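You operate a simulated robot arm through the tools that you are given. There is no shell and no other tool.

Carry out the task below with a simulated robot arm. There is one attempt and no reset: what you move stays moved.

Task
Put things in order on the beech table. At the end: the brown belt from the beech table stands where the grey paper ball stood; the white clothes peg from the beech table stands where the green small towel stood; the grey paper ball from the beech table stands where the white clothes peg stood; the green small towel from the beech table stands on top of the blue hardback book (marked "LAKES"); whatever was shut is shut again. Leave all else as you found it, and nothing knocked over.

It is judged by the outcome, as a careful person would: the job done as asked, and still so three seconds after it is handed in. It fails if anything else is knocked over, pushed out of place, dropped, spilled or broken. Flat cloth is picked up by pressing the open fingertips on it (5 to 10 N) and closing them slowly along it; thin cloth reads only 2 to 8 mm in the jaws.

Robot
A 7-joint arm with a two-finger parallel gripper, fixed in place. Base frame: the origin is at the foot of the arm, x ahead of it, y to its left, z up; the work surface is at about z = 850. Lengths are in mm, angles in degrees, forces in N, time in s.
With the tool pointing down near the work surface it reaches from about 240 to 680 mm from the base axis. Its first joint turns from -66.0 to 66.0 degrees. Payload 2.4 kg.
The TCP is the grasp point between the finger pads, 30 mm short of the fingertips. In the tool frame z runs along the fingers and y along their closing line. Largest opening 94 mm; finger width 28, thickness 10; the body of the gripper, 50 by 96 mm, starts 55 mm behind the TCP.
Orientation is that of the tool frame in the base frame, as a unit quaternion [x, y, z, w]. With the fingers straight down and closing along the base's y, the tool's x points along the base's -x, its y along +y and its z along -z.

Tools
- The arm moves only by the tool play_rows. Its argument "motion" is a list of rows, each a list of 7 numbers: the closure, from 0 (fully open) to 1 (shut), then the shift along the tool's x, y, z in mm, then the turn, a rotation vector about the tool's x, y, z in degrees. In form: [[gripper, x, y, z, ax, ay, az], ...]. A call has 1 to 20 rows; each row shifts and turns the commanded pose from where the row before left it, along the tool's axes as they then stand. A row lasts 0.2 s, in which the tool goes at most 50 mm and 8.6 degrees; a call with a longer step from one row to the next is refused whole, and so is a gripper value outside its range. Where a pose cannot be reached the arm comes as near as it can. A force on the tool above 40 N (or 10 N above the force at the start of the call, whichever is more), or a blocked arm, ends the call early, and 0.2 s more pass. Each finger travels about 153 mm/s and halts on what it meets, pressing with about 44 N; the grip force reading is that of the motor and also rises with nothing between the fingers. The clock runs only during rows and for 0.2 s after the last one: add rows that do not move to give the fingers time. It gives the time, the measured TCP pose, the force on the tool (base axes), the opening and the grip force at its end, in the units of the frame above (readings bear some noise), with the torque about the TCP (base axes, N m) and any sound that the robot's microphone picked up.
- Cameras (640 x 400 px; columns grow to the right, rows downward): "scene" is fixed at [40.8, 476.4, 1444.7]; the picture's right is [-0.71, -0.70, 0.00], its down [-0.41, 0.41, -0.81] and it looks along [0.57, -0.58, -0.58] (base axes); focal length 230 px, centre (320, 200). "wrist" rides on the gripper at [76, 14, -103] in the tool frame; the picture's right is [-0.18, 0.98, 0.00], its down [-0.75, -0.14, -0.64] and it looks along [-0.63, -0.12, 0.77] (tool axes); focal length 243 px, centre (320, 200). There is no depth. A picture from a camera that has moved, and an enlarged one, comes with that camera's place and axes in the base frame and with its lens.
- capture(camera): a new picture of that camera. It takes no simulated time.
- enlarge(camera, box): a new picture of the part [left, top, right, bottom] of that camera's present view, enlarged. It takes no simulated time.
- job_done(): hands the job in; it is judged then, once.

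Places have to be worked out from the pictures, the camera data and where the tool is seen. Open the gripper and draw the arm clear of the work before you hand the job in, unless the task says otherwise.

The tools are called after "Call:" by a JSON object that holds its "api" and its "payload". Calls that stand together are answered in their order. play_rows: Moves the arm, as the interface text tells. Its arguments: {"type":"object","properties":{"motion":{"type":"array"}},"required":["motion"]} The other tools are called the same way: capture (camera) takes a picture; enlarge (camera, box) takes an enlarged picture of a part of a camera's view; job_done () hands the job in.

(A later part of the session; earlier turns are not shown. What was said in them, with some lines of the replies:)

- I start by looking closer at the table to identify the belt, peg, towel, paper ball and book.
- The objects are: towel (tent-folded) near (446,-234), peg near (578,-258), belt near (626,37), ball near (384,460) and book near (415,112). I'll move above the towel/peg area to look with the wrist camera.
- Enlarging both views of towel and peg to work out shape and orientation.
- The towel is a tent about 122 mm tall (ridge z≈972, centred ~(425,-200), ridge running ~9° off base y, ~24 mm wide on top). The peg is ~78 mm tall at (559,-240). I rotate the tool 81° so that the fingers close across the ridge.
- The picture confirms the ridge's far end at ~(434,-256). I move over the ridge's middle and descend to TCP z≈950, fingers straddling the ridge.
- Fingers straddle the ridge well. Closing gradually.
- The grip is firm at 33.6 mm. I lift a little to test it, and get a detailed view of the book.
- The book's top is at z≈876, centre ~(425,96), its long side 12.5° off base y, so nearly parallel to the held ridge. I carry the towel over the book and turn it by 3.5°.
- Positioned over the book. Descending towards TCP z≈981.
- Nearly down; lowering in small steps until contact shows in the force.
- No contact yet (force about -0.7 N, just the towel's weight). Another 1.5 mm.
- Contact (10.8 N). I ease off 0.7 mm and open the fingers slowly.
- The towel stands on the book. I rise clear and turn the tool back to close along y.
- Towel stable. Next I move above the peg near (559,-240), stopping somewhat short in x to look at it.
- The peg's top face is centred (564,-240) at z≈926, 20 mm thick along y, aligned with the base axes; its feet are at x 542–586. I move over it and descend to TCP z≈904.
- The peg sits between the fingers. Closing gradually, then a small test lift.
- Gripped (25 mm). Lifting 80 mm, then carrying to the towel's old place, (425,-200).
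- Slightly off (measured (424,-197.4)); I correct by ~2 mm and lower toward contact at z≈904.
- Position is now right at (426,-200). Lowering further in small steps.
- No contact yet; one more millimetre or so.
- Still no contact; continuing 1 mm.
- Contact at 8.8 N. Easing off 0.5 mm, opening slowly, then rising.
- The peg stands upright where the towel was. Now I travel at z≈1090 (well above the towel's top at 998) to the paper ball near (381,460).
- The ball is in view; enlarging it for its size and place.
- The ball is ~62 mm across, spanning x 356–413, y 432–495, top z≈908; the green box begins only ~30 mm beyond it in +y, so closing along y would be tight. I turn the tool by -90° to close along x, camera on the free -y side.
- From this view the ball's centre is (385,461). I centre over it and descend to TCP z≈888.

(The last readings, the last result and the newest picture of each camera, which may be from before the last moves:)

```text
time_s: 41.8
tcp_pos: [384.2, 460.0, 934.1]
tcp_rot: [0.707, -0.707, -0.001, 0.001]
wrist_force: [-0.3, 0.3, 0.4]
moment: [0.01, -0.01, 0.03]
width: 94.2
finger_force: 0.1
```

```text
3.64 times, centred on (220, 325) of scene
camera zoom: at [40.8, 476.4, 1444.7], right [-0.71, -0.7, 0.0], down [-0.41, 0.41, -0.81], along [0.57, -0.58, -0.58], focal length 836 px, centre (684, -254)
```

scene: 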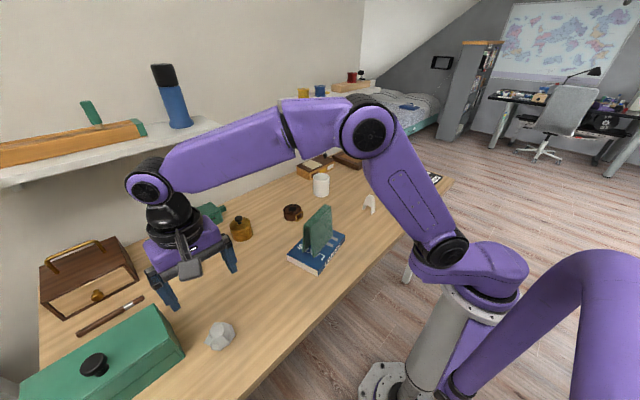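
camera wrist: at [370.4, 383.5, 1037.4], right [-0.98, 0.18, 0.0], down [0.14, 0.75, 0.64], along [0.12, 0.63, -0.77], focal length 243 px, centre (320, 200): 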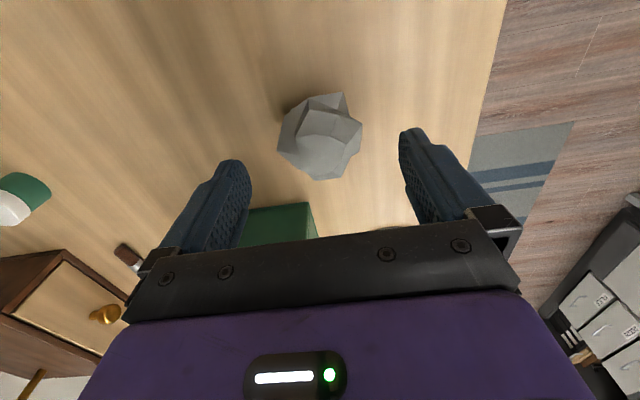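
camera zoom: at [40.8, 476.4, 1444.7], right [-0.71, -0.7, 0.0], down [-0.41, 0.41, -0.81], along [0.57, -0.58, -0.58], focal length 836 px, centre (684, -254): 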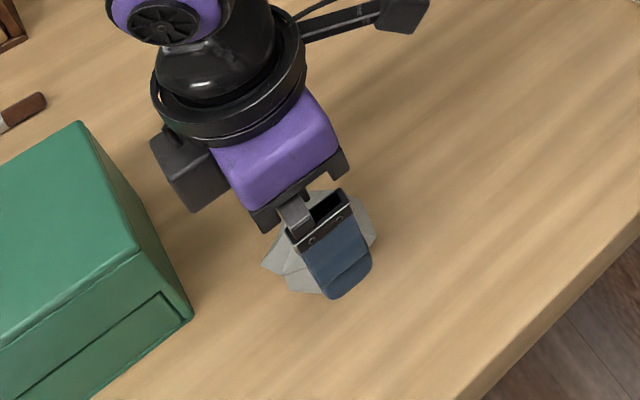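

The ball lies between the fingers; the box (y≥530) is clear of the gripper. Descending the last 46 mm and closing gently.

Call:
{"api": "play_rows", "payload": {"motion": [[0, 0, 0, 20, 0, 0, 0], [0, 0, 0, 16, 0, 0, 0], [0, 0, 0, 10, 0, 0, 0], [0, 0, 0, 0, 0, 0, 0], [0.15, 0, 0, 0, 0, 0, 0], [0.25, 0, 0, 0, 0, 0, 0], [0.3, 0, 0, 0, 0, 0, 0], [0.34, 0, 0, 0, 0, 0, 0], [0.38, 0, 0, 0, 0, 0, 0], [0.42, 0, 0, 0, 0, 0, 0]]}}

Call:
{"api": "capture", "payload": {"camera": "wrist"}}

```text
time_s: 44.0
tcp_pos: [384.8, 460.2, 888.1]
tcp_rot: [-0.707, 0.708, 0.0, 0.0]
wrist_force: [0.0, -0.1, 0.0]
moment: [-0.01, 0.0, -0.01]
width: 54.5
finger_force: 0.1
```

```text
taken
camera wrist: at [370.6, 384.1, 991.9], right [-0.98, 0.18, 0.0], down [0.14, 0.75, 0.64], along [0.12, 0.63, -0.77], focal length 243 px, centre (320, 200)
```

wrist: 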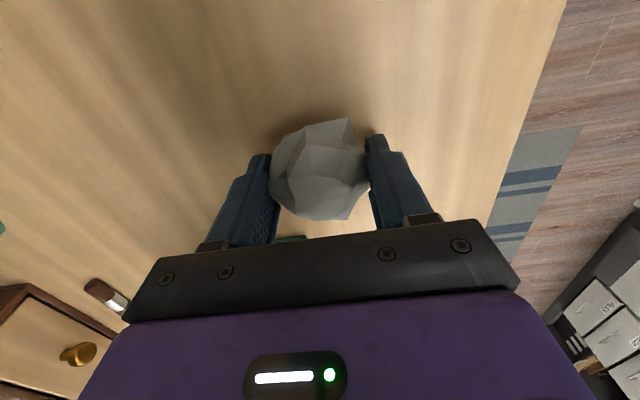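

Ball nearly touched (54.5 mm). Closing a bit more until it is gripped.

Call:
{"api": "play_rows", "payload": {"motion": [[0.45, 0, 0, 0, 0, 0, 0], [0.48, 0, 0, 0, 0, 0, 0], [0.52, 0, 0, 0, 0, 0, 0], [0.56, 0, 0, 0, 0, 0, 0], [0.6, 0, 0, 0, 0, 0, 0], [0.6, 0, 0, 0, 0, 0, 0]]}}

Call:
{"api": "capture", "payload": {"camera": "wrist"}}

```text
time_s: 45.4
tcp_pos: [384.6, 459.1, 888.8]
tcp_rot: [0.708, -0.707, 0.0, 0.0]
wrist_force: [0.0, 0.0, 0.5]
moment: [0.01, 0.02, 0.01]
width: 49.8
finger_force: 44.0
```

```text
taken
camera wrist: at [370.6, 384.1, 992.0], right [-0.98, 0.18, 0.0], down [0.14, 0.75, 0.64], along [0.12, 0.63, -0.77], focal length 243 px, centre (320, 200)
```

wrist: 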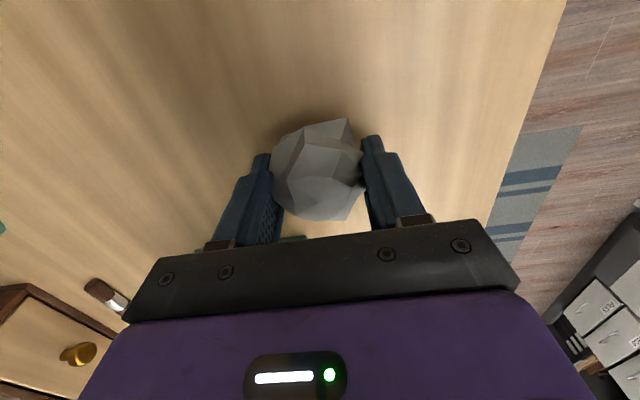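

Gripped at 49.8 mm with 44 N. Lifting gently.

Call:
{"api": "play_rows", "payload": {"motion": [[0.6, 0, 0, -4, 0, 0, 0], [0.6, 0, 0, -10, 0, 0, 0], [0.6, 0, 0, -20, 0, 0, 0], [0.6, 0, 0, -30, 0, 0, 0], [0.6, 0, 0, -30, 0, 0, 0], [0.6, 0, 0, 0, 0, 0, 0]]}}

Call:
{"api": "capture", "payload": {"camera": "wrist"}}

Call:
{"api": "enlarge", "payload": {"camera": "scene", "box": [160, 240, 280, 380]}}

```text
time_s: 46.8
tcp_pos: [384.1, 460.2, 983.1]
tcp_rot: [-0.707, 0.708, 0.0, 0.0]
wrist_force: [-0.1, -1.4, -0.4]
moment: [0.0, -0.03, -0.04]
width: 50.0
finger_force: 43.6
```

```text
taken
camera wrist: at [370.0, 384.0, 1086.8], right [-0.98, 0.18, 0.0], down [0.14, 0.75, 0.64], along [0.12, 0.63, -0.77], focal length 243 px, centre (320, 200)
```

wrist: 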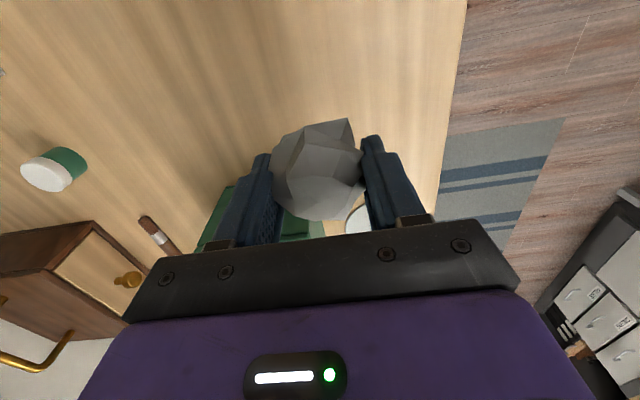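

```text
2.86 times, centred on (220, 310) of scene
camera zoom: at [40.8, 476.4, 1444.7], right [-0.71, -0.7, 0.0], down [-0.41, 0.41, -0.81], along [0.57, -0.58, -0.58], focal length 656 px, centre (606, -114)
```

zoom: 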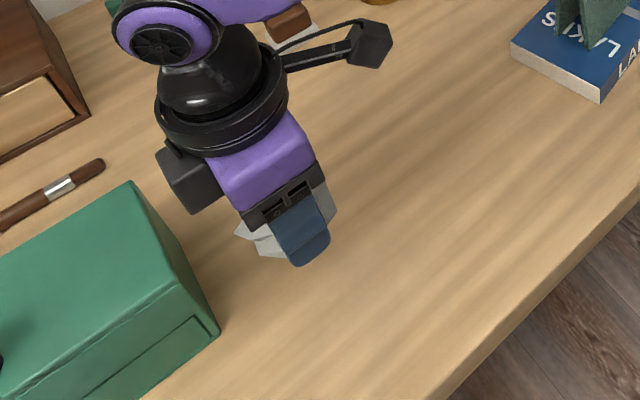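

The ball is held firmly, unchanged. I rise further and turn the tool back by 90°.

Call:
{"api": "play_rows", "payload": {"motion": [[0.6, 0, 0, -30, 0, 0, 0], [0.6, 0, 0, -40, 0, 0, 0], [0.6, 0, 0, -40, 0, 0, 0], [0.6, 0, 0, 0, 0, 0, 4], [0.6, 0, 0, 0, 0, 0, 8], [0.6, 0, 0, 0, 0, 0, 8], [0.6, 0, 0, 0, 0, 0, 8], [0.6, 0, 0, 0, 0, 0, 8], [0.6, 0, 0, 0, 0, 0, 8], [0.6, 0, 0, 0, 0, 0, 8], [0.6, 0, 0, 0, 0, 0, 8], [0.6, 0, 0, 0, 0, 0, 8], [0.6, 0, 0, 0, 0, 0, 8], [0.6, 0, 0, 0, 0, 0, 8], [0.6, 0, 0, 0, 0, 0, 6.2], [0.6, 0, 0, 0, 0, 0, 0]]}}

Call:
{"api": "capture", "payload": {"camera": "wrist"}}

```text
time_s: 50.2
tcp_pos: [384.8, 460.0, 1091.9]
tcp_rot: [0.002, 1.0, 0.0, 0.0]
wrist_force: [0.0, -0.7, 0.9]
moment: [-0.02, -0.01, 0.02]
width: 49.4
finger_force: 44.2
```

```text
taken
camera wrist: at [309.4, 475.4, 1195.2], right [0.19, 0.98, 0.0], down [0.75, -0.15, 0.64], along [0.63, -0.12, -0.77], focal length 243 px, centre (320, 200)
```

wrist: 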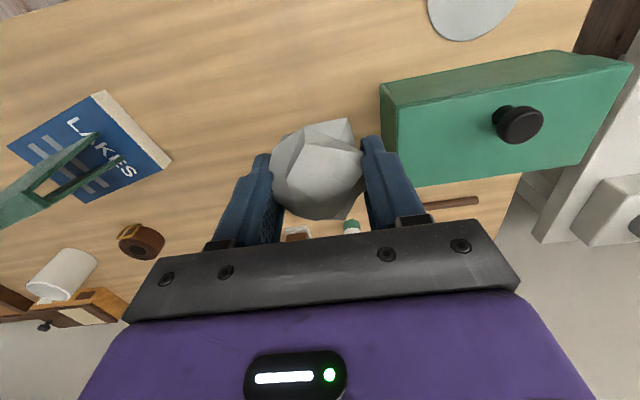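

Ball steady. Carrying it to the peg's old place (564,-240) at z≈1092.

Call:
{"api": "play_rows", "payload": {"motion": [[0.6, -5, -20, 0, 0, 0, 0], [0.6, -10, -39.5, 0, 0, 0, 0], [0.6, -10, -39.5, 0, 0, 0, 0], [0.6, -10, -39.5, 0, 0, 0, 0], [0.6, -10, -39.5, 0, 0, 0, 0], [0.6, -10, -39.5, 0, 0, 0, 0], [0.6, -10, -39.5, 0, 0, 0, 0], [0.6, -10, -39.5, 0, 0, 0, 0], [0.6, -10, -39.5, 0, 0, 0, 0], [0.6, -10, -39.5, 0, 0, 0, 0], [0.6, -10, -39.5, 0, 0, 0, 0], [0.6, -10, -39.5, 0, 0, 0, 0], [0.6, -10, -39.5, 0, 0, 0, 0], [0.6, -10, -39.5, 0, 0, 0, 0], [0.6, -10, -39.5, 0, 0, 0, 0], [0.6, -10, -39.5, 0, 0, 0, 0], [0.6, -10, -39.5, 0, 0, 0, 0], [0.6, -9.5, -28, 0, 0, 0, 0], [0.6, -5, -20, 0, 0, 0, 0], [0.6, 0, 0, 0, 0, 0, 0]]}}

Call:
{"api": "capture", "payload": {"camera": "wrist"}}

Call:
{"api": "capture", "payload": {"camera": "scene"}}

```text
time_s: 54.4
tcp_pos: [564.0, -239.1, 1092.1]
tcp_rot: [0.002, 1.0, 0.0, 0.0]
wrist_force: [1.2, 0.1, 0.4]
moment: [-0.02, -0.01, -0.01]
width: 49.6
finger_force: 44.2
```

```text
taken
camera wrist: at [487.6, -224.0, 1194.9], right [0.19, 0.98, 0.0], down [0.75, -0.14, 0.64], along [0.63, -0.12, -0.77], focal length 243 px, centre (320, 200)
```

wrist: 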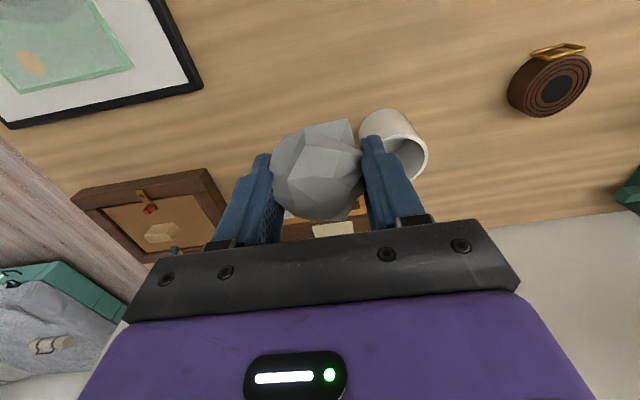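

```text
taken
```

scene: 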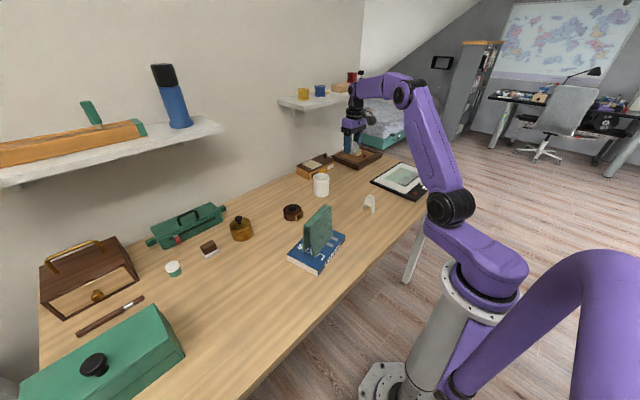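

Directly over the peg's old spot, mug (x≥635) clear. Descending to just above the table.

Call:
{"api": "play_rows", "payload": {"motion": [[0.6, 0, 0, 25, 0, 0, 0], [0.6, 0, 0, 40, 0, 0, 0], [0.6, 0, 0, 40, 0, 0, 0], [0.6, 0, 0, 40, 0, 0, 0], [0.6, 0, 0, 30, 0, 0, 0], [0.6, 0, 0, 15, 0, 0, 0], [0.6, 0, 0, 7, 0, 0, 0], [0.6, 0, 0, 2, 0, 0, 0], [0.6, 0, 0, 0, 0, 0, 0]]}}

Call:
{"api": "enlarge", "payload": {"camera": "scene", "box": [300, 140, 400, 220]}}

```text
time_s: 56.4
tcp_pos: [562.6, -239.7, 893.9]
tcp_rot: [0.001, 1.0, 0.0, 0.001]
wrist_force: [1.1, -0.2, -0.3]
moment: [0.01, 0.01, 0.01]
width: 49.3
finger_force: 44.2
```

```text
5.00 times, centred on (350, 180) of scene
camera zoom: at [40.8, 476.4, 1444.7], right [-0.71, -0.7, 0.0], down [-0.41, 0.41, -0.81], along [0.57, -0.58, -0.58], focal length 1149 px, centre (170, 300)
```

zoom: 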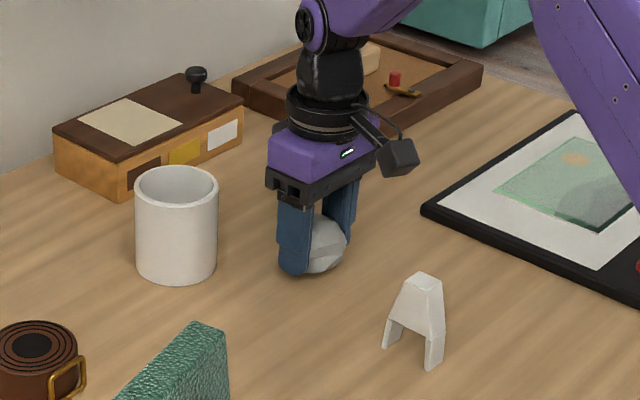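

Close to the table; small steps down until contact.

Call:
{"api": "play_rows", "payload": {"motion": [[0.6, -1, 0, 2, 0, 0, 0], [0.6, 0, 0, 1.5, 0, 0, 0], [0.6, 0, 0, 0, 0, 0, 0]]}}

```text
time_s: 57.2
tcp_pos: [563.6, -239.1, 890.3]
tcp_rot: [0.001, 1.0, 0.0, 0.0]
wrist_force: [-0.1, 0.1, 0.2]
moment: [0.0, 0.01, 0.01]
width: 49.0
finger_force: 44.1
```

No contact yet; another 1.2 mm.

Call:
{"api": "play_rows", "payload": {"motion": [[0.6, 0, 0, 1.2, 0, 0, 0], [0.6, 0, 0, 0, 0, 0, 0]]}}

```text
time_s: 57.8
tcp_pos: [562.5, -238.5, 889.0]
tcp_rot: [0.002, 1.0, 0.001, 0.0]
wrist_force: [-3.0, 1.4, 7.1]
moment: [0.05, 0.11, 0.02]
width: 49.2
finger_force: 43.8
```

Contact (7 N). Opening slowly, then rising.

Call:
{"api": "play_rows", "payload": {"motion": [[0.47, 0, 0, 0, 0, 0, 0], [0.44, 0, 0, 0, 0, 0, 0], [0.4, 0, 0, 0, 0, 0, 0], [0.3, 0, 0, 0, 0, 0, 0], [0.15, 0, 0, 0, 0, 0, 0], [0, 0, 0, 0, 0, 0, 0], [0, 0, 0, 0, 0, 0, 0]]}}

Call:
{"api": "capture", "payload": {"camera": "wrist"}}

Call:
{"api": "enlarge", "payload": {"camera": "scene", "box": [300, 140, 400, 220]}}

```text
time_s: 59.4
tcp_pos: [563.0, -240.9, 889.4]
tcp_rot: [0.002, 1.0, 0.0, 0.0]
wrist_force: [0.4, 0.7, 1.2]
moment: [0.05, -0.02, -0.02]
width: 93.9
finger_force: 0.0
```

```text
taken
camera wrist: at [487.3, -225.1, 992.3], right [0.19, 0.98, 0.0], down [0.75, -0.14, 0.64], along [0.63, -0.12, -0.77], focal length 243 px, centre (320, 200)
```

wrist: 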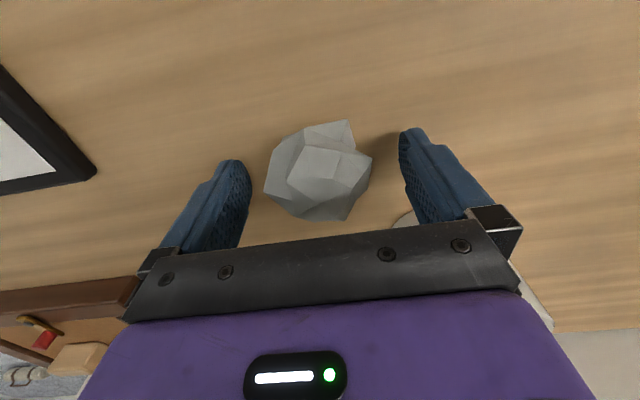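

```text
5.00 times, centred on (350, 180) of scene
camera zoom: at [40.8, 476.4, 1444.7], right [-0.71, -0.7, 0.0], down [-0.41, 0.41, -0.81], along [0.57, -0.58, -0.58], focal length 1149 px, centre (170, 300)
```

zoom: 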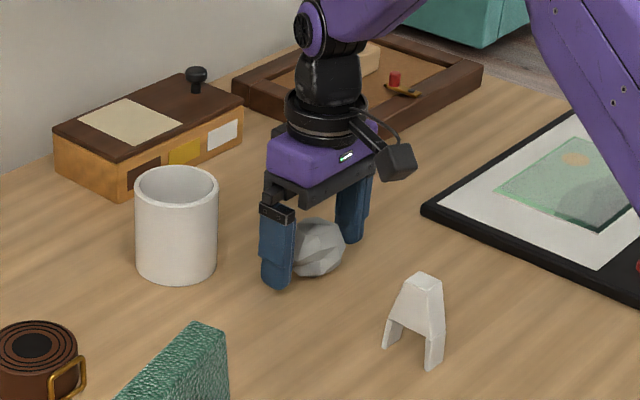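

Ball sits stable. I rise and move to look at the belt near (626,37).

Call:
{"api": "play_rows", "payload": {"motion": [[0, 0, 0, -20, 0, 0, 0], [0, 0, 0, -40, 0, 0, 0], [0, 0, 0, -45, 0, 0, 0], [0, 0, 0, -45, 0, 0, 0], [0, 0, 0, -40, 0, 0, 0], [0, 3, 40, 0, 0, 0, 0], [0, 4, 40, 0, 0, 0, 0], [0, 4, 40, 0, 0, 0, 0], [0, 4, 40, 0, 0, 0, 0], [0, 4, 40, 0, 0, 0, 0], [0, 4, 40, 0, 0, 0, 0], [0, 0, 40, 0, 0, 0, 0], [0, 0, 0, 0, 0, 0, 0], [0, 0, 0, 0, 0, 0, 0]]}}

Call:
{"api": "capture", "payload": {"camera": "wrist"}}

Call:
{"api": "enlarge", "payload": {"camera": "scene", "box": [270, 150, 390, 250]}}

Call:
{"api": "enlarge", "payload": {"camera": "scene", "box": [270, 195, 320, 230]}}

```text
time_s: 62.4
tcp_pos: [541.5, 39.6, 1078.6]
tcp_rot: [0.002, 1.0, 0.001, 0.0]
wrist_force: [0.8, -0.5, -0.3]
moment: [0.0, 0.01, 0.03]
width: 93.8
finger_force: 0.1
```

```text
taken
camera wrist: at [465.6, 54.6, 1181.2], right [0.19, 0.98, 0.0], down [0.75, -0.14, 0.64], along [0.63, -0.12, -0.77], focal length 243 px, centre (320, 200)
```

wrist: 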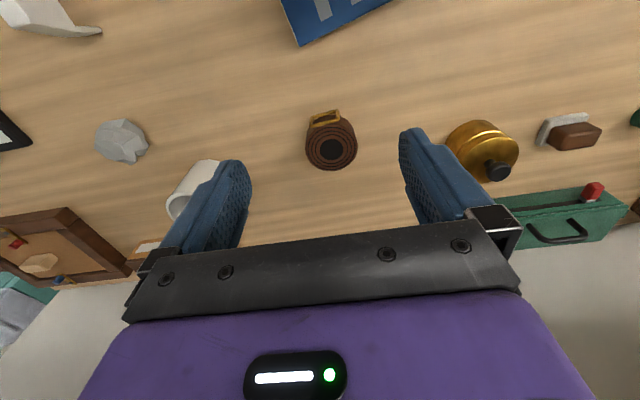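

```text
4.00 times, centred on (330, 200) of scene
camera zoom: at [40.8, 476.4, 1444.7], right [-0.71, -0.7, 0.0], down [-0.41, 0.41, -0.81], along [0.57, -0.58, -0.58], focal length 919 px, centre (280, 200)
```

zoom: 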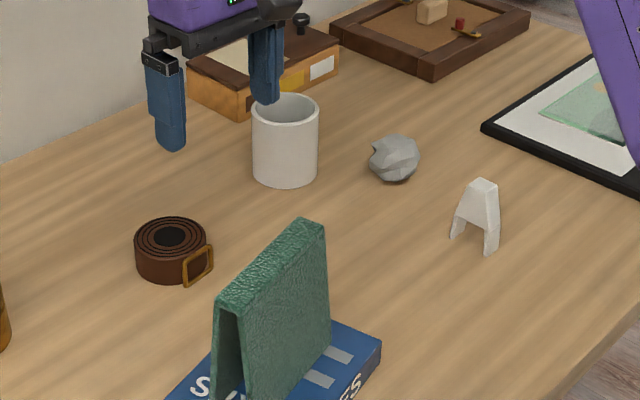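

```text
11.43 times, centred on (295, 212) of scene
camera zoom: at [40.8, 476.4, 1444.7], right [-0.71, -0.7, 0.0], down [-0.41, 0.41, -0.81], along [0.57, -0.58, -0.58], focal length 2626 px, centre (606, 57)
```

zoom: 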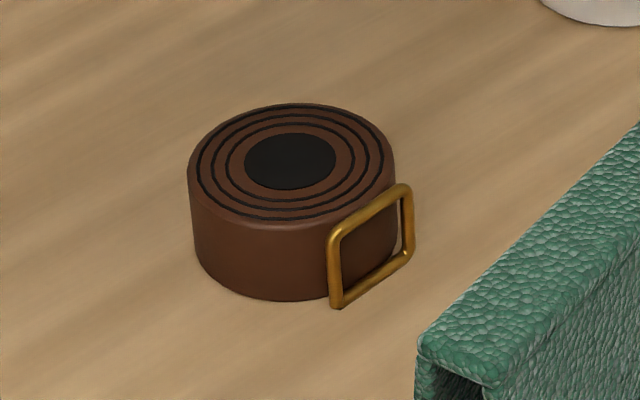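

Enlarging the belt in the wrist view.

Call:
{"api": "enlarge", "payload": {"camera": "wrist", "box": [270, 90, 400, 190]}}

```text
4.00 times, centred on (335, 140) of wrist
camera zoom: at [465.6, 54.6, 1181.2], right [0.19, 0.98, 0.0], down [0.75, -0.14, 0.64], along [0.63, -0.12, -0.77], focal length 970 px, centre (260, 440)
```

zoom: 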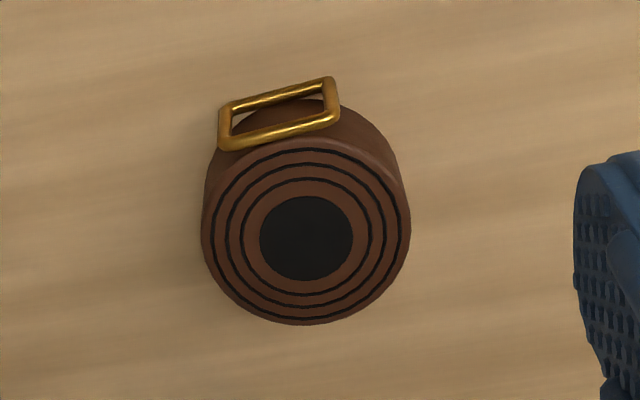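

The belt is a 70 mm disc, height 38 mm, centre (621,40), with the buckle on its -x side (x≈586), so closing along y is right. I move over it and descend to TCP z≈885.

Call:
{"api": "play_rows", "payload": {"motion": [[0, -40, 0, 0, 0, 0, 0], [0, -39.5, 0, 0, 0, 0, 0], [0, 0, 0, 30, 0, 0, 0], [0, 0, 0, 40, 0, 0, 0], [0, 0, 0, 40, 0, 0, 0], [0, 0, 0, 25, 0, 0, 0], [0, 0, 0, 0, 0, 0, 0]]}}

Call:
{"api": "capture", "payload": {"camera": "wrist"}}

Call:
{"api": "enlarge", "payload": {"camera": "scene", "box": [240, 130, 360, 240]}}

```text
time_s: 64.0
tcp_pos: [618.7, 39.3, 942.3]
tcp_rot: [0.001, 1.0, 0.0, 0.0]
wrist_force: [1.0, 0.6, 1.0]
moment: [0.03, -0.02, -0.01]
width: 94.1
finger_force: 0.0
```

```text
taken
camera wrist: at [542.3, 54.1, 1046.4], right [0.19, 0.98, 0.0], down [0.75, -0.14, 0.64], along [0.63, -0.12, -0.77], focal length 243 px, centre (320, 200)
```

wrist: 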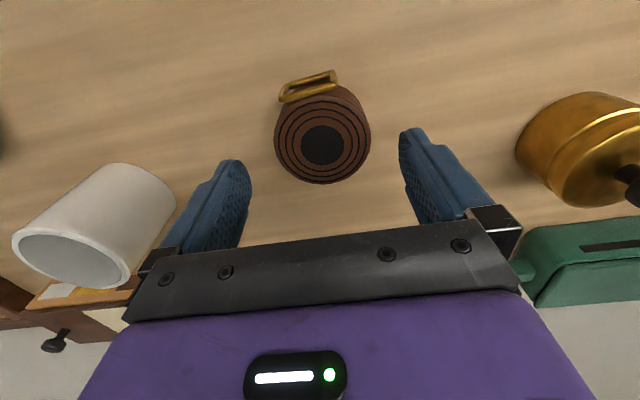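

```text
3.64 times, centred on (300, 185) of scene
camera zoom: at [40.8, 476.4, 1444.7], right [-0.71, -0.7, 0.0], down [-0.41, 0.41, -0.81], along [0.57, -0.58, -0.58], focal length 836 px, centre (393, 254)
```

zoom: 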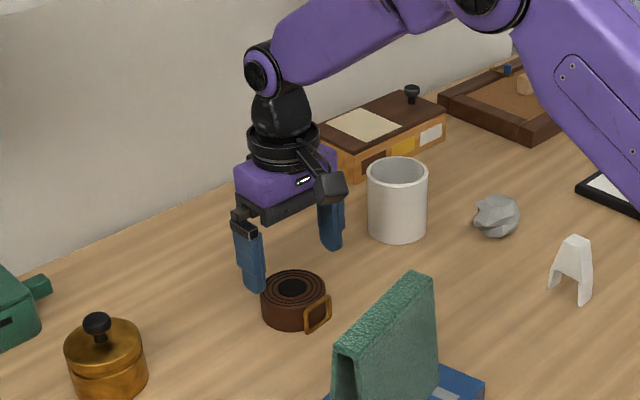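

Disc centre checks out at (622.5,40). Correcting 3 mm in x, descending to TCP z≈885, then closing.

Call:
{"api": "play_rows", "payload": {"motion": [[0, -3, 0.3, 20, 0, 0, 0], [0, 0, 0, 20, 0, 0, 0], [0, 0, 0, 12, 0, 0, 0], [0, 0, 0, 5, 0, 0, 0], [0, 0, 0, 0, 0, 0, 0], [0.1, 0, 0, 0, 0, 0, 0], [0.18, 0, 0, 0, 0, 0, 0], [0.22, 0, 0, 0, 0, 0, 0]]}}

Call:
{"api": "capture", "payload": {"camera": "wrist"}}

```text
time_s: 65.8
tcp_pos: [624.1, 39.6, 886.4]
tcp_rot: [0.002, 1.0, 0.001, 0.0]
wrist_force: [-0.7, -0.3, -0.7]
moment: [0.03, 0.01, 0.01]
width: 73.4
finger_force: 0.4
```

```text
taken
camera wrist: at [547.8, 54.1, 989.3], right [0.19, 0.98, 0.0], down [0.75, -0.14, 0.64], along [0.63, -0.12, -0.77], focal length 243 px, centre (320, 200)
```

wrist: 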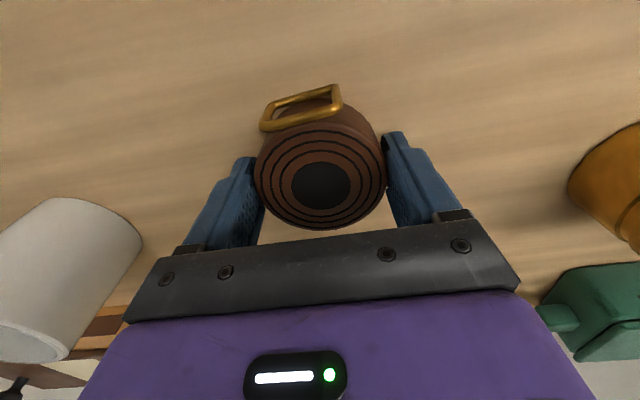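

The fingers are around the disc. Closing to grip and a gentle lift.

Call:
{"api": "play_rows", "payload": {"motion": [[0.25, 0, 0, 0, 0, 0, 0], [0.28, 0, 0, 0, 0, 0, 0], [0.32, 0, 0, 0, 0, 0, 0], [0.36, 0, 0, 0, 0, 0, 0], [0.4, 0, 0, 0, 0, 0, 0], [0.4, 0, 0, 0, 0, 0, 0], [0.4, 0, 0, -4, 0, 0, 0], [0.4, 0, 0, -10, 0, 0, 0], [0.4, 0, 0, -20, 0, 0, 0], [0.4, 0, 0, 0, 0, 0, 0]]}}

Call:
{"api": "capture", "payload": {"camera": "wrist"}}

Call:
{"api": "enlarge", "payload": {"camera": "scene", "box": [240, 130, 360, 240]}}

```text
time_s: 68.0
tcp_pos: [623.8, 39.1, 920.6]
tcp_rot: [0.002, 1.0, 0.0, -0.001]
wrist_force: [-0.3, 0.9, -1.2]
moment: [0.02, 0.0, -0.01]
width: 71.3
finger_force: 43.2
```

```text
taken
camera wrist: at [547.7, 53.7, 1023.9], right [0.19, 0.98, 0.0], down [0.75, -0.14, 0.64], along [0.63, -0.12, -0.77], focal length 243 px, centre (320, 200)
```

wrist: 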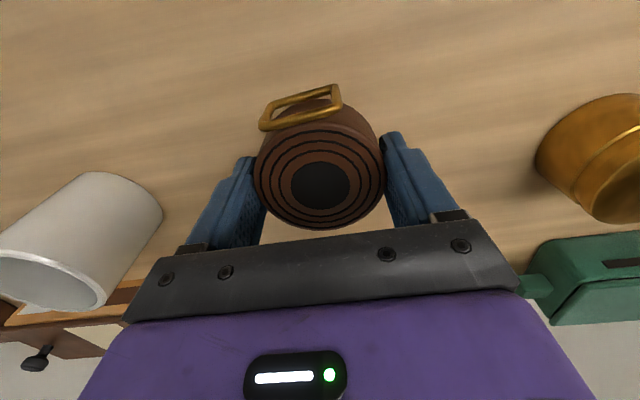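

```text
3.64 times, centred on (300, 185) of scene
camera zoom: at [40.9, 476.4, 1444.7], right [-0.71, -0.7, 0.0], down [-0.41, 0.41, -0.81], along [0.57, -0.58, -0.58], focal length 836 px, centre (393, 254)
```

zoom: 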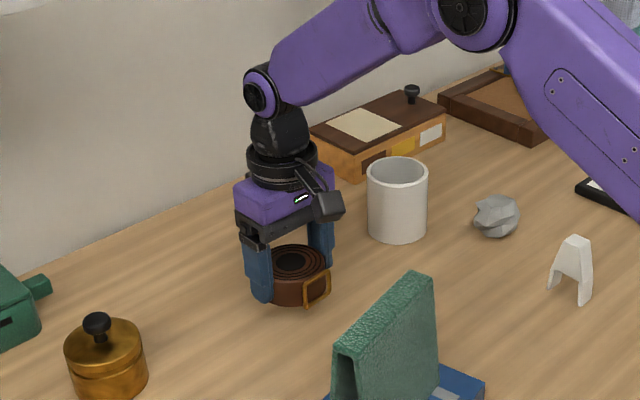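

Belt held (71 mm). Rising to z≈1080 and carrying it toward the ball's old place (385,461).

Call:
{"api": "play_rows", "payload": {"motion": [[0.4, 0, 0, -35, 0, 0, 0], [0.4, 0, 0, -45, 0, 0, 0], [0.4, 0, 0, -45, 0, 0, 0], [0.4, 0, 0, -35, 0, 0, 0], [0.4, 10, 17.7, 0, 0, 0, 0], [0.4, 20, 35.7, 0, 0, 0, 0], [0.4, 20, 35.7, 0, 0, 0, 0], [0.4, 20, 35.7, 0, 0, 0, 0], [0.4, 20, 35.7, 0, 0, 0, 0], [0.4, 20, 35.7, 0, 0, 0, 0], [0.4, 20, 35.7, 0, 0, 0, 0], [0.4, 20, 35.7, 0, 0, 0, 0], [0.4, 20, 35.7, 0, 0, 0, 0], [0.4, 20, 35.7, 0, 0, 0, 0], [0.4, 20, 35.7, 0, 0, 0, 0], [0.4, 20, 35.7, 0, 0, 0, 0], [0.4, 8, 14, 0, 0, 0, 0], [0.4, 0, 0, 0, 0, 0, 0]]}}

Call:
{"api": "capture", "payload": {"camera": "wrist"}}

```text
time_s: 71.8
tcp_pos: [386.9, 466.0, 1080.7]
tcp_rot: [0.002, 1.0, 0.0, 0.001]
wrist_force: [-0.6, 0.9, -1.6]
moment: [-0.04, -0.01, 0.0]
width: 71.3
finger_force: 43.5
```

```text
taken
camera wrist: at [311.2, 479.9, 1183.8], right [0.19, 0.98, 0.0], down [0.75, -0.14, 0.64], along [0.63, -0.12, -0.77], focal length 243 px, centre (320, 200)
```

wrist: 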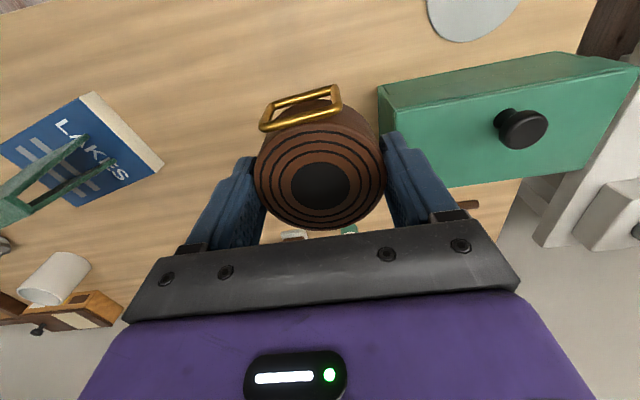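

The belt is steady. Turning the tool by -90° so the fingers will not come near the green box when releasing.

Call:
{"api": "play_rows", "payload": {"motion": [[0.4, 0, 0, 0, 0, 0, -4], [0.4, 0, 0, 0, 0, 0, -8], [0.4, 0, 0, 0, 0, 0, -8], [0.4, 0, 0, 0, 0, 0, -8], [0.4, 0, 0, 0, 0, 0, -8], [0.4, 0, 0, 0, 0, 0, -8], [0.4, 0, 0, 0, 0, 0, -8], [0.4, 0, 0, 0, 0, 0, -8], [0.4, 0, 0, 0, 0, 0, -8], [0.4, 0, 0, 0, 0, 0, -8], [0.4, 0, 0, 0, 0, 0, -8], [0.4, 0, 0, 0, 0, 0, -6], [0.4, 0, 0, 0, 0, 0, 0], [0.4, 0, 0, 0, 0, 0, 0]]}}

Call:
{"api": "capture", "payload": {"camera": "wrist"}}

```text
time_s: 74.8
tcp_pos: [388.2, 465.7, 1080.9]
tcp_rot: [-0.707, 0.707, 0.0, 0.001]
wrist_force: [-0.5, 0.1, -0.6]
moment: [-0.03, -0.02, -0.03]
width: 71.2
finger_force: 44.2
```

```text
taken
camera wrist: at [373.1, 389.4, 1184.0], right [-0.98, 0.19, 0.0], down [0.14, 0.75, 0.64], along [0.12, 0.63, -0.77], focal length 243 px, centre (320, 200)
```

wrist: 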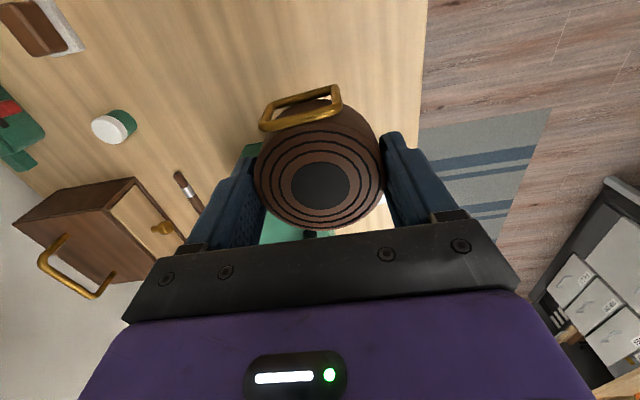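

TCP at (387.5,465.5); aiming at (386,464) so the disc centre lands at ~(385,461). Descending to just above the table.

Call:
{"api": "play_rows", "payload": {"motion": [[0.4, 1.5, 1.2, 25, 0, 0, 0], [0.4, 0, 0, 40, 0, 0, 0], [0.4, 0, 0, 40, 0, 0, 0], [0.4, 0, 0, 40, 0, 0, 0], [0.4, 0, 0, 25, 0, 0, 0], [0.4, 0, 0, 12, 0, 0, 0], [0.4, 0, 0, 6, 0, 0, 0], [0.4, 0, 0, 0, 0, 0, 0]]}}

Call:
{"api": "enlarge", "payload": {"camera": "scene", "box": [160, 260, 280, 380]}}

Call:
{"api": "capture", "payload": {"camera": "wrist"}}

```text
time_s: 76.6
tcp_pos: [385.4, 464.3, 893.1]
tcp_rot: [-0.706, 0.708, 0.0, 0.0]
wrist_force: [0.0, 0.7, -1.7]
moment: [-0.02, 0.02, -0.03]
width: 71.1
finger_force: 44.2
```

```text
3.33 times, centred on (220, 320) of scene
camera zoom: at [40.9, 476.4, 1444.7], right [-0.71, -0.7, 0.0], down [-0.41, 0.41, -0.81], along [0.57, -0.58, -0.58], focal length 766 px, centre (653, -200)
```

zoom: 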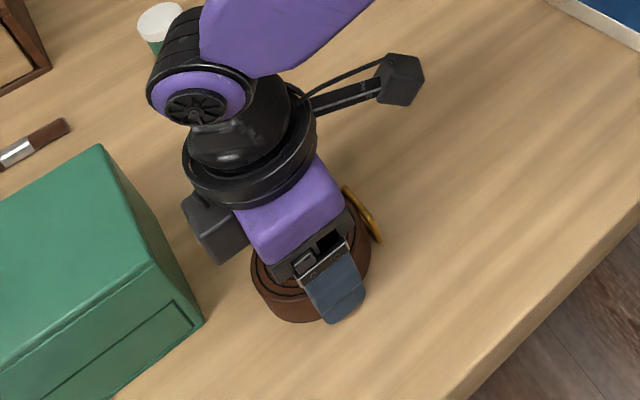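

```text
taken
camera wrist: at [372.1, 387.9, 996.1], right [-0.98, 0.19, 0.0], down [0.14, 0.75, 0.64], along [0.12, 0.63, -0.77], focal length 243 px, centre (320, 200)
```

wrist: 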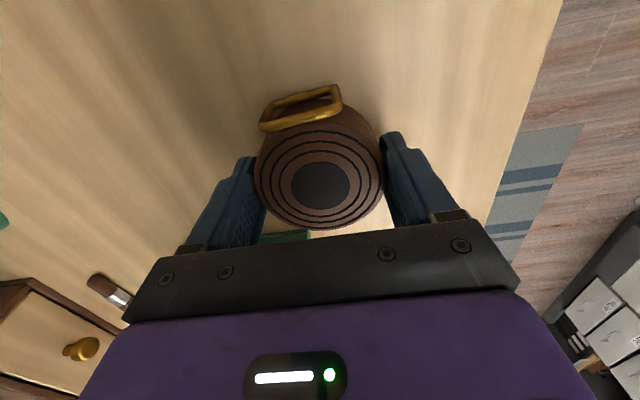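

Close to the table, box clear. Small steps down until contact.

Call:
{"api": "play_rows", "payload": {"motion": [[0.4, 0, 0, 3, 0, 0, 0], [0.4, 0, 0, 2, 0, 0, 0], [0.4, 0, 0, 0, 0, 0, 0]]}}

```text
time_s: 77.4
tcp_pos: [385.9, 464.1, 887.0]
tcp_rot: [-0.706, 0.709, 0.0, 0.0]
wrist_force: [0.7, -0.6, -2.3]
moment: [-0.02, 0.03, -0.01]
width: 71.4
finger_force: 44.4
```

Not yet touching (-2 N is the belt's weight). Another 1 mm.

Call:
{"api": "play_rows", "payload": {"motion": [[0.4, 0, 0, 1, 0, 0, 0], [0.4, 0, 0, 0, 0, 0, 0]]}}

```text
time_s: 78.0
tcp_pos: [386.5, 464.7, 887.3]
tcp_rot: [-0.706, 0.708, 0.0, 0.0]
wrist_force: [-0.9, -0.4, -1.6]
moment: [-0.05, -0.02, 0.03]
width: 71.2
finger_force: 44.2
```

Still free; another millimetre.

Call:
{"api": "play_rows", "payload": {"motion": [[0.4, 0, 0, 1, 0, 0, 0], [0.4, 0, 0, 0, 0, 0, 0]]}}

```text
time_s: 78.6
tcp_pos: [386.6, 463.5, 887.5]
tcp_rot: [-0.705, 0.709, 0.0, -0.001]
wrist_force: [-3.0, -2.2, 9.5]
moment: [-0.09, 0.26, 0.05]
width: 71.3
finger_force: 43.8
```

Contact at 9.5 N. Easing off slightly, opening slowly.

Call:
{"api": "play_rows", "payload": {"motion": [[0.4, 0, 0, -0.5, 0, 0, 0], [0.22, 0, 0, 0, 0, 0, 0], [0.18, 0, 0, 0, 0, 0, 0], [0.1, 0, 0, 0, 0, 0, 0], [0, 0, 0, 0, 0, 0, 0], [0, 0, 0, 0, 0, 0, 0], [0, 0, 0, 0, 0, 0, 0]]}}

Call:
{"api": "capture", "payload": {"camera": "wrist"}}

```text
time_s: 80.2
tcp_pos: [387.4, 463.3, 886.1]
tcp_rot: [-0.706, 0.708, 0.0, -0.001]
wrist_force: [-0.1, -0.2, -0.9]
moment: [0.03, 0.03, -0.01]
width: 94.0
finger_force: 0.1
```

```text
taken
camera wrist: at [371.7, 387.9, 989.4], right [-0.98, 0.19, 0.0], down [0.14, 0.75, 0.64], along [0.12, 0.63, -0.77], focal length 243 px, centre (320, 200)
```

wrist: 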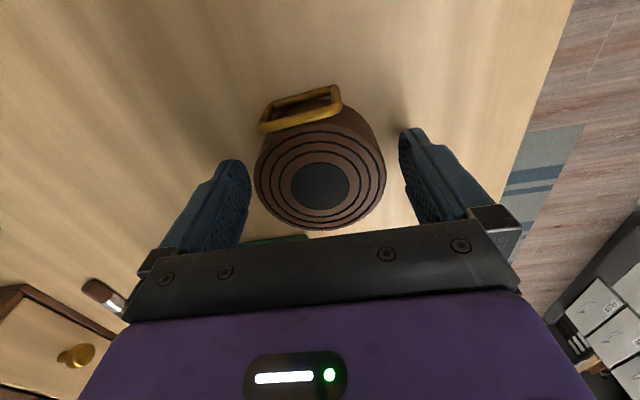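

Released cleanly. Rising and drawing the arm back up toward its starting region.

Call:
{"api": "play_rows", "payload": {"motion": [[0, 0, 0, -20, 0, 0, 0], [0, 0, 0, -40, 0, 0, 0], [0, 0, 0, -45, 0, 0, 0], [0, 0, 0, -45, 0, 0, 0], [0, 0, 0, -45, 0, 0, 0], [0, 0, 0, -45, 0, 0, 0], [0, 0, 0, -45, 0, 0, 0], [0, 0, 0, 0, 0, 0, 8], [0, 0, 0, 0, 0, 0, 8], [0, 0, 0, 0, 0, 0, 8], [0, 0, 0, 0, 0, 0, 8], [0, 0, 0, 0, 0, 0, 8], [0, 0, 0, 0, 0, 0, 8], [0, 0, 0, 0, 0, 0, 8], [0, 0, 0, 0, 0, 0, 8], [0, 0, 0, 0, 0, 0, 8], [0, 0, 0, 0, 0, 0, 8], [0, 0, 0, 0, 0, 0, 8], [0, 0, 0, 0, 0, 0, 2], [0, 0, 0, 0, 0, 0, 0]]}}

Call:
{"api": "capture", "payload": {"camera": "wrist"}}

Call:
{"api": "capture", "payload": {"camera": "scene"}}

```text
time_s: 84.4
tcp_pos: [386.5, 464.1, 1171.4]
tcp_rot: [0.003, 1.0, 0.001, 0.0]
wrist_force: [-0.2, 0.4, 0.6]
moment: [0.03, 0.0, -0.01]
width: 93.8
finger_force: 0.0
```

```text
taken
camera wrist: at [310.3, 478.6, 1274.5], right [0.19, 0.98, 0.0], down [0.75, -0.14, 0.64], along [0.63, -0.12, -0.77], focal length 243 px, centre (320, 200)
```

wrist: 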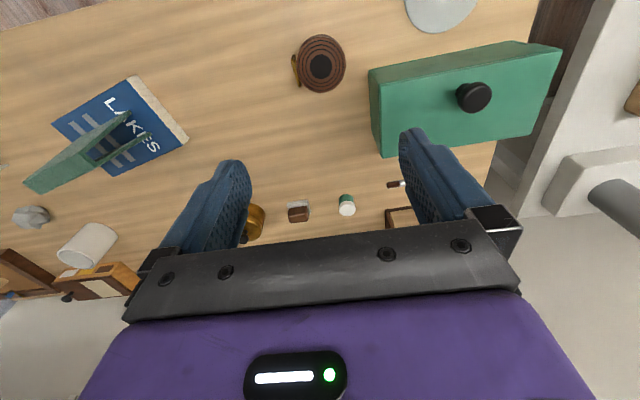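

```text
taken
```

scene: 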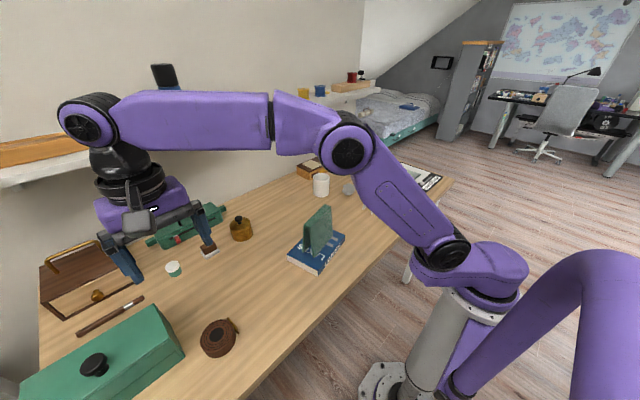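

The belt is where the ball was. Moving back to the start pose region for a full final check.

Call:
{"api": "play_rows", "payload": {"motion": [[0, 0, -20, -5, 0, 0, 0], [0, -4, -42, -3, 0, 0, 0], [0, -4, -42, -3, 0, 0, 0], [0, -4, -42, -3, 0, 0, 0], [0, -4, -42, -3, 0, 0, 0], [0, -4, -42, -3, 0, 0, 0], [0, -4, -42, -3, 0, 0, 0], [0, -4, -42, -3, 0, 0, 0], [0, -4, -42, -3, 0, 0, 0], [0, -4, -42, -3, 0, 0, 0], [0, -4, -42, 0, 0, 0, 0], [0, -4, -42, 0, 0, 0, 0], [0, 0, -22, 0, 0, 0, 0], [0, 0, 0, 0, 0, 0, 0]]}}

Call:
{"api": "capture", "payload": {"camera": "scene"}}

Call:
{"api": "enlarge", "payload": {"camera": "scene", "box": [180, 300, 260, 370]}}

Call:
{"api": "enlarge", "payload": {"camera": "scene", "box": [270, 150, 430, 280]}}

Call:
{"api": "capture", "payload": {"camera": "wrist"}}

```text
time_s: 87.4
tcp_pos: [428.8, -41.0, 1202.6]
tcp_rot: [0.001, 1.0, 0.0, 0.0]
wrist_force: [-0.3, 0.2, -0.7]
moment: [0.02, -0.01, -0.02]
width: 94.1
finger_force: 0.1
```

```text
taken
```

scene: 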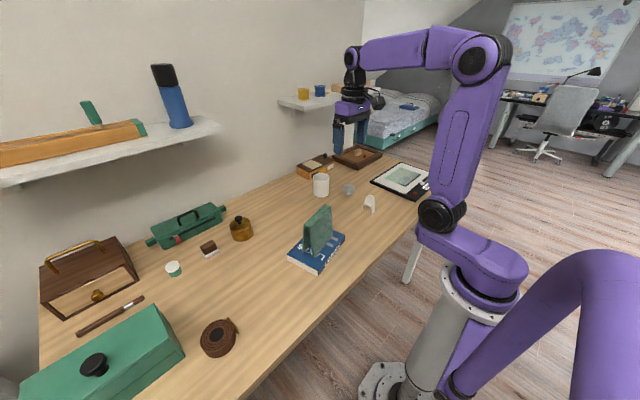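

```text
5.71 times, centred on (220, 335) of scene
camera zoom: at [40.8, 476.4, 1444.7], right [-0.71, -0.7, 0.0], down [-0.41, 0.41, -0.81], along [0.57, -0.58, -0.58], focal length 1313 px, centre (891, -571)
```

zoom: 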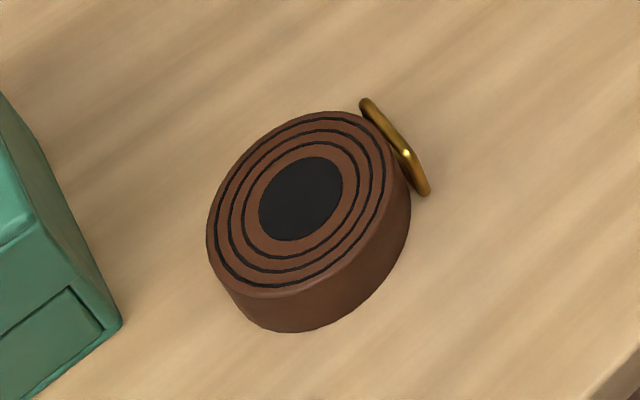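

```text
3.08 times, centred on (350, 215) of scene
camera zoom: at [40.8, 476.4, 1444.7], right [-0.71, -0.7, 0.0], down [-0.41, 0.41, -0.81], along [0.57, -0.58, -0.58], focal length 707 px, centre (228, 154)
```

zoom: 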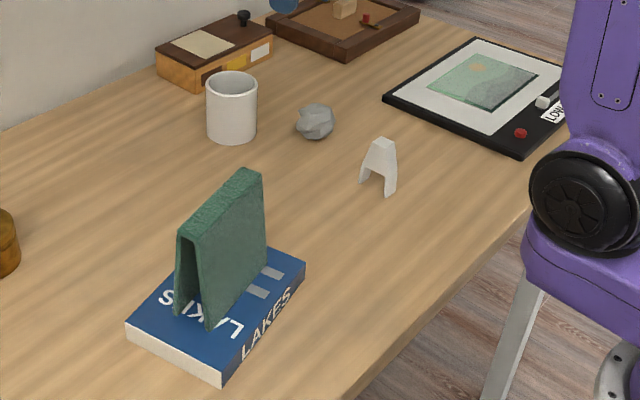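

```text
taken
camera wrist: at [352.2, -26.8, 1305.4], right [0.19, 0.98, 0.0], down [0.75, -0.14, 0.64], along [0.63, -0.12, -0.77], focal length 243 px, centre (320, 200)
```

wrist: 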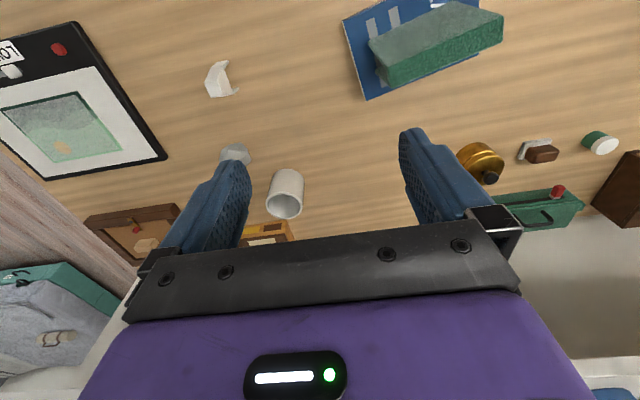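

Everything checks out. The belt disc is at ~(384,463), where the ball was, and the peg is upright where the towel was. The ball is where the peg was, the towel stands on the book, and nothing else has moved or been opened. The gripper is open and clear, so I hand the job in.

Call:
{"api": "job_done", "payload": {}}

```text
The job is handed in.
```

I moved all four items and handed the job in. The final pictures, taken just before that, show everything standing where you asked.

- **Green towel:** stands upright on top of the blue "LAKES" book, centred along its length.
- **White peg:** stands upright where the towel was.
- **Grey paper ball:** rests where the peg was.
- **Brown belt:** lies where the ball was, within about 3 mm by my estimate. It is turned a quarter turn, so its buckle now faces along the table instead of towards the arm. I turned it so the fingers would not come near the green box when releasing.

I opened nothing, so everything that was shut is still shut. Nothing else on the table was moved or knocked over. The arm is back near its starting position with the gripper open.
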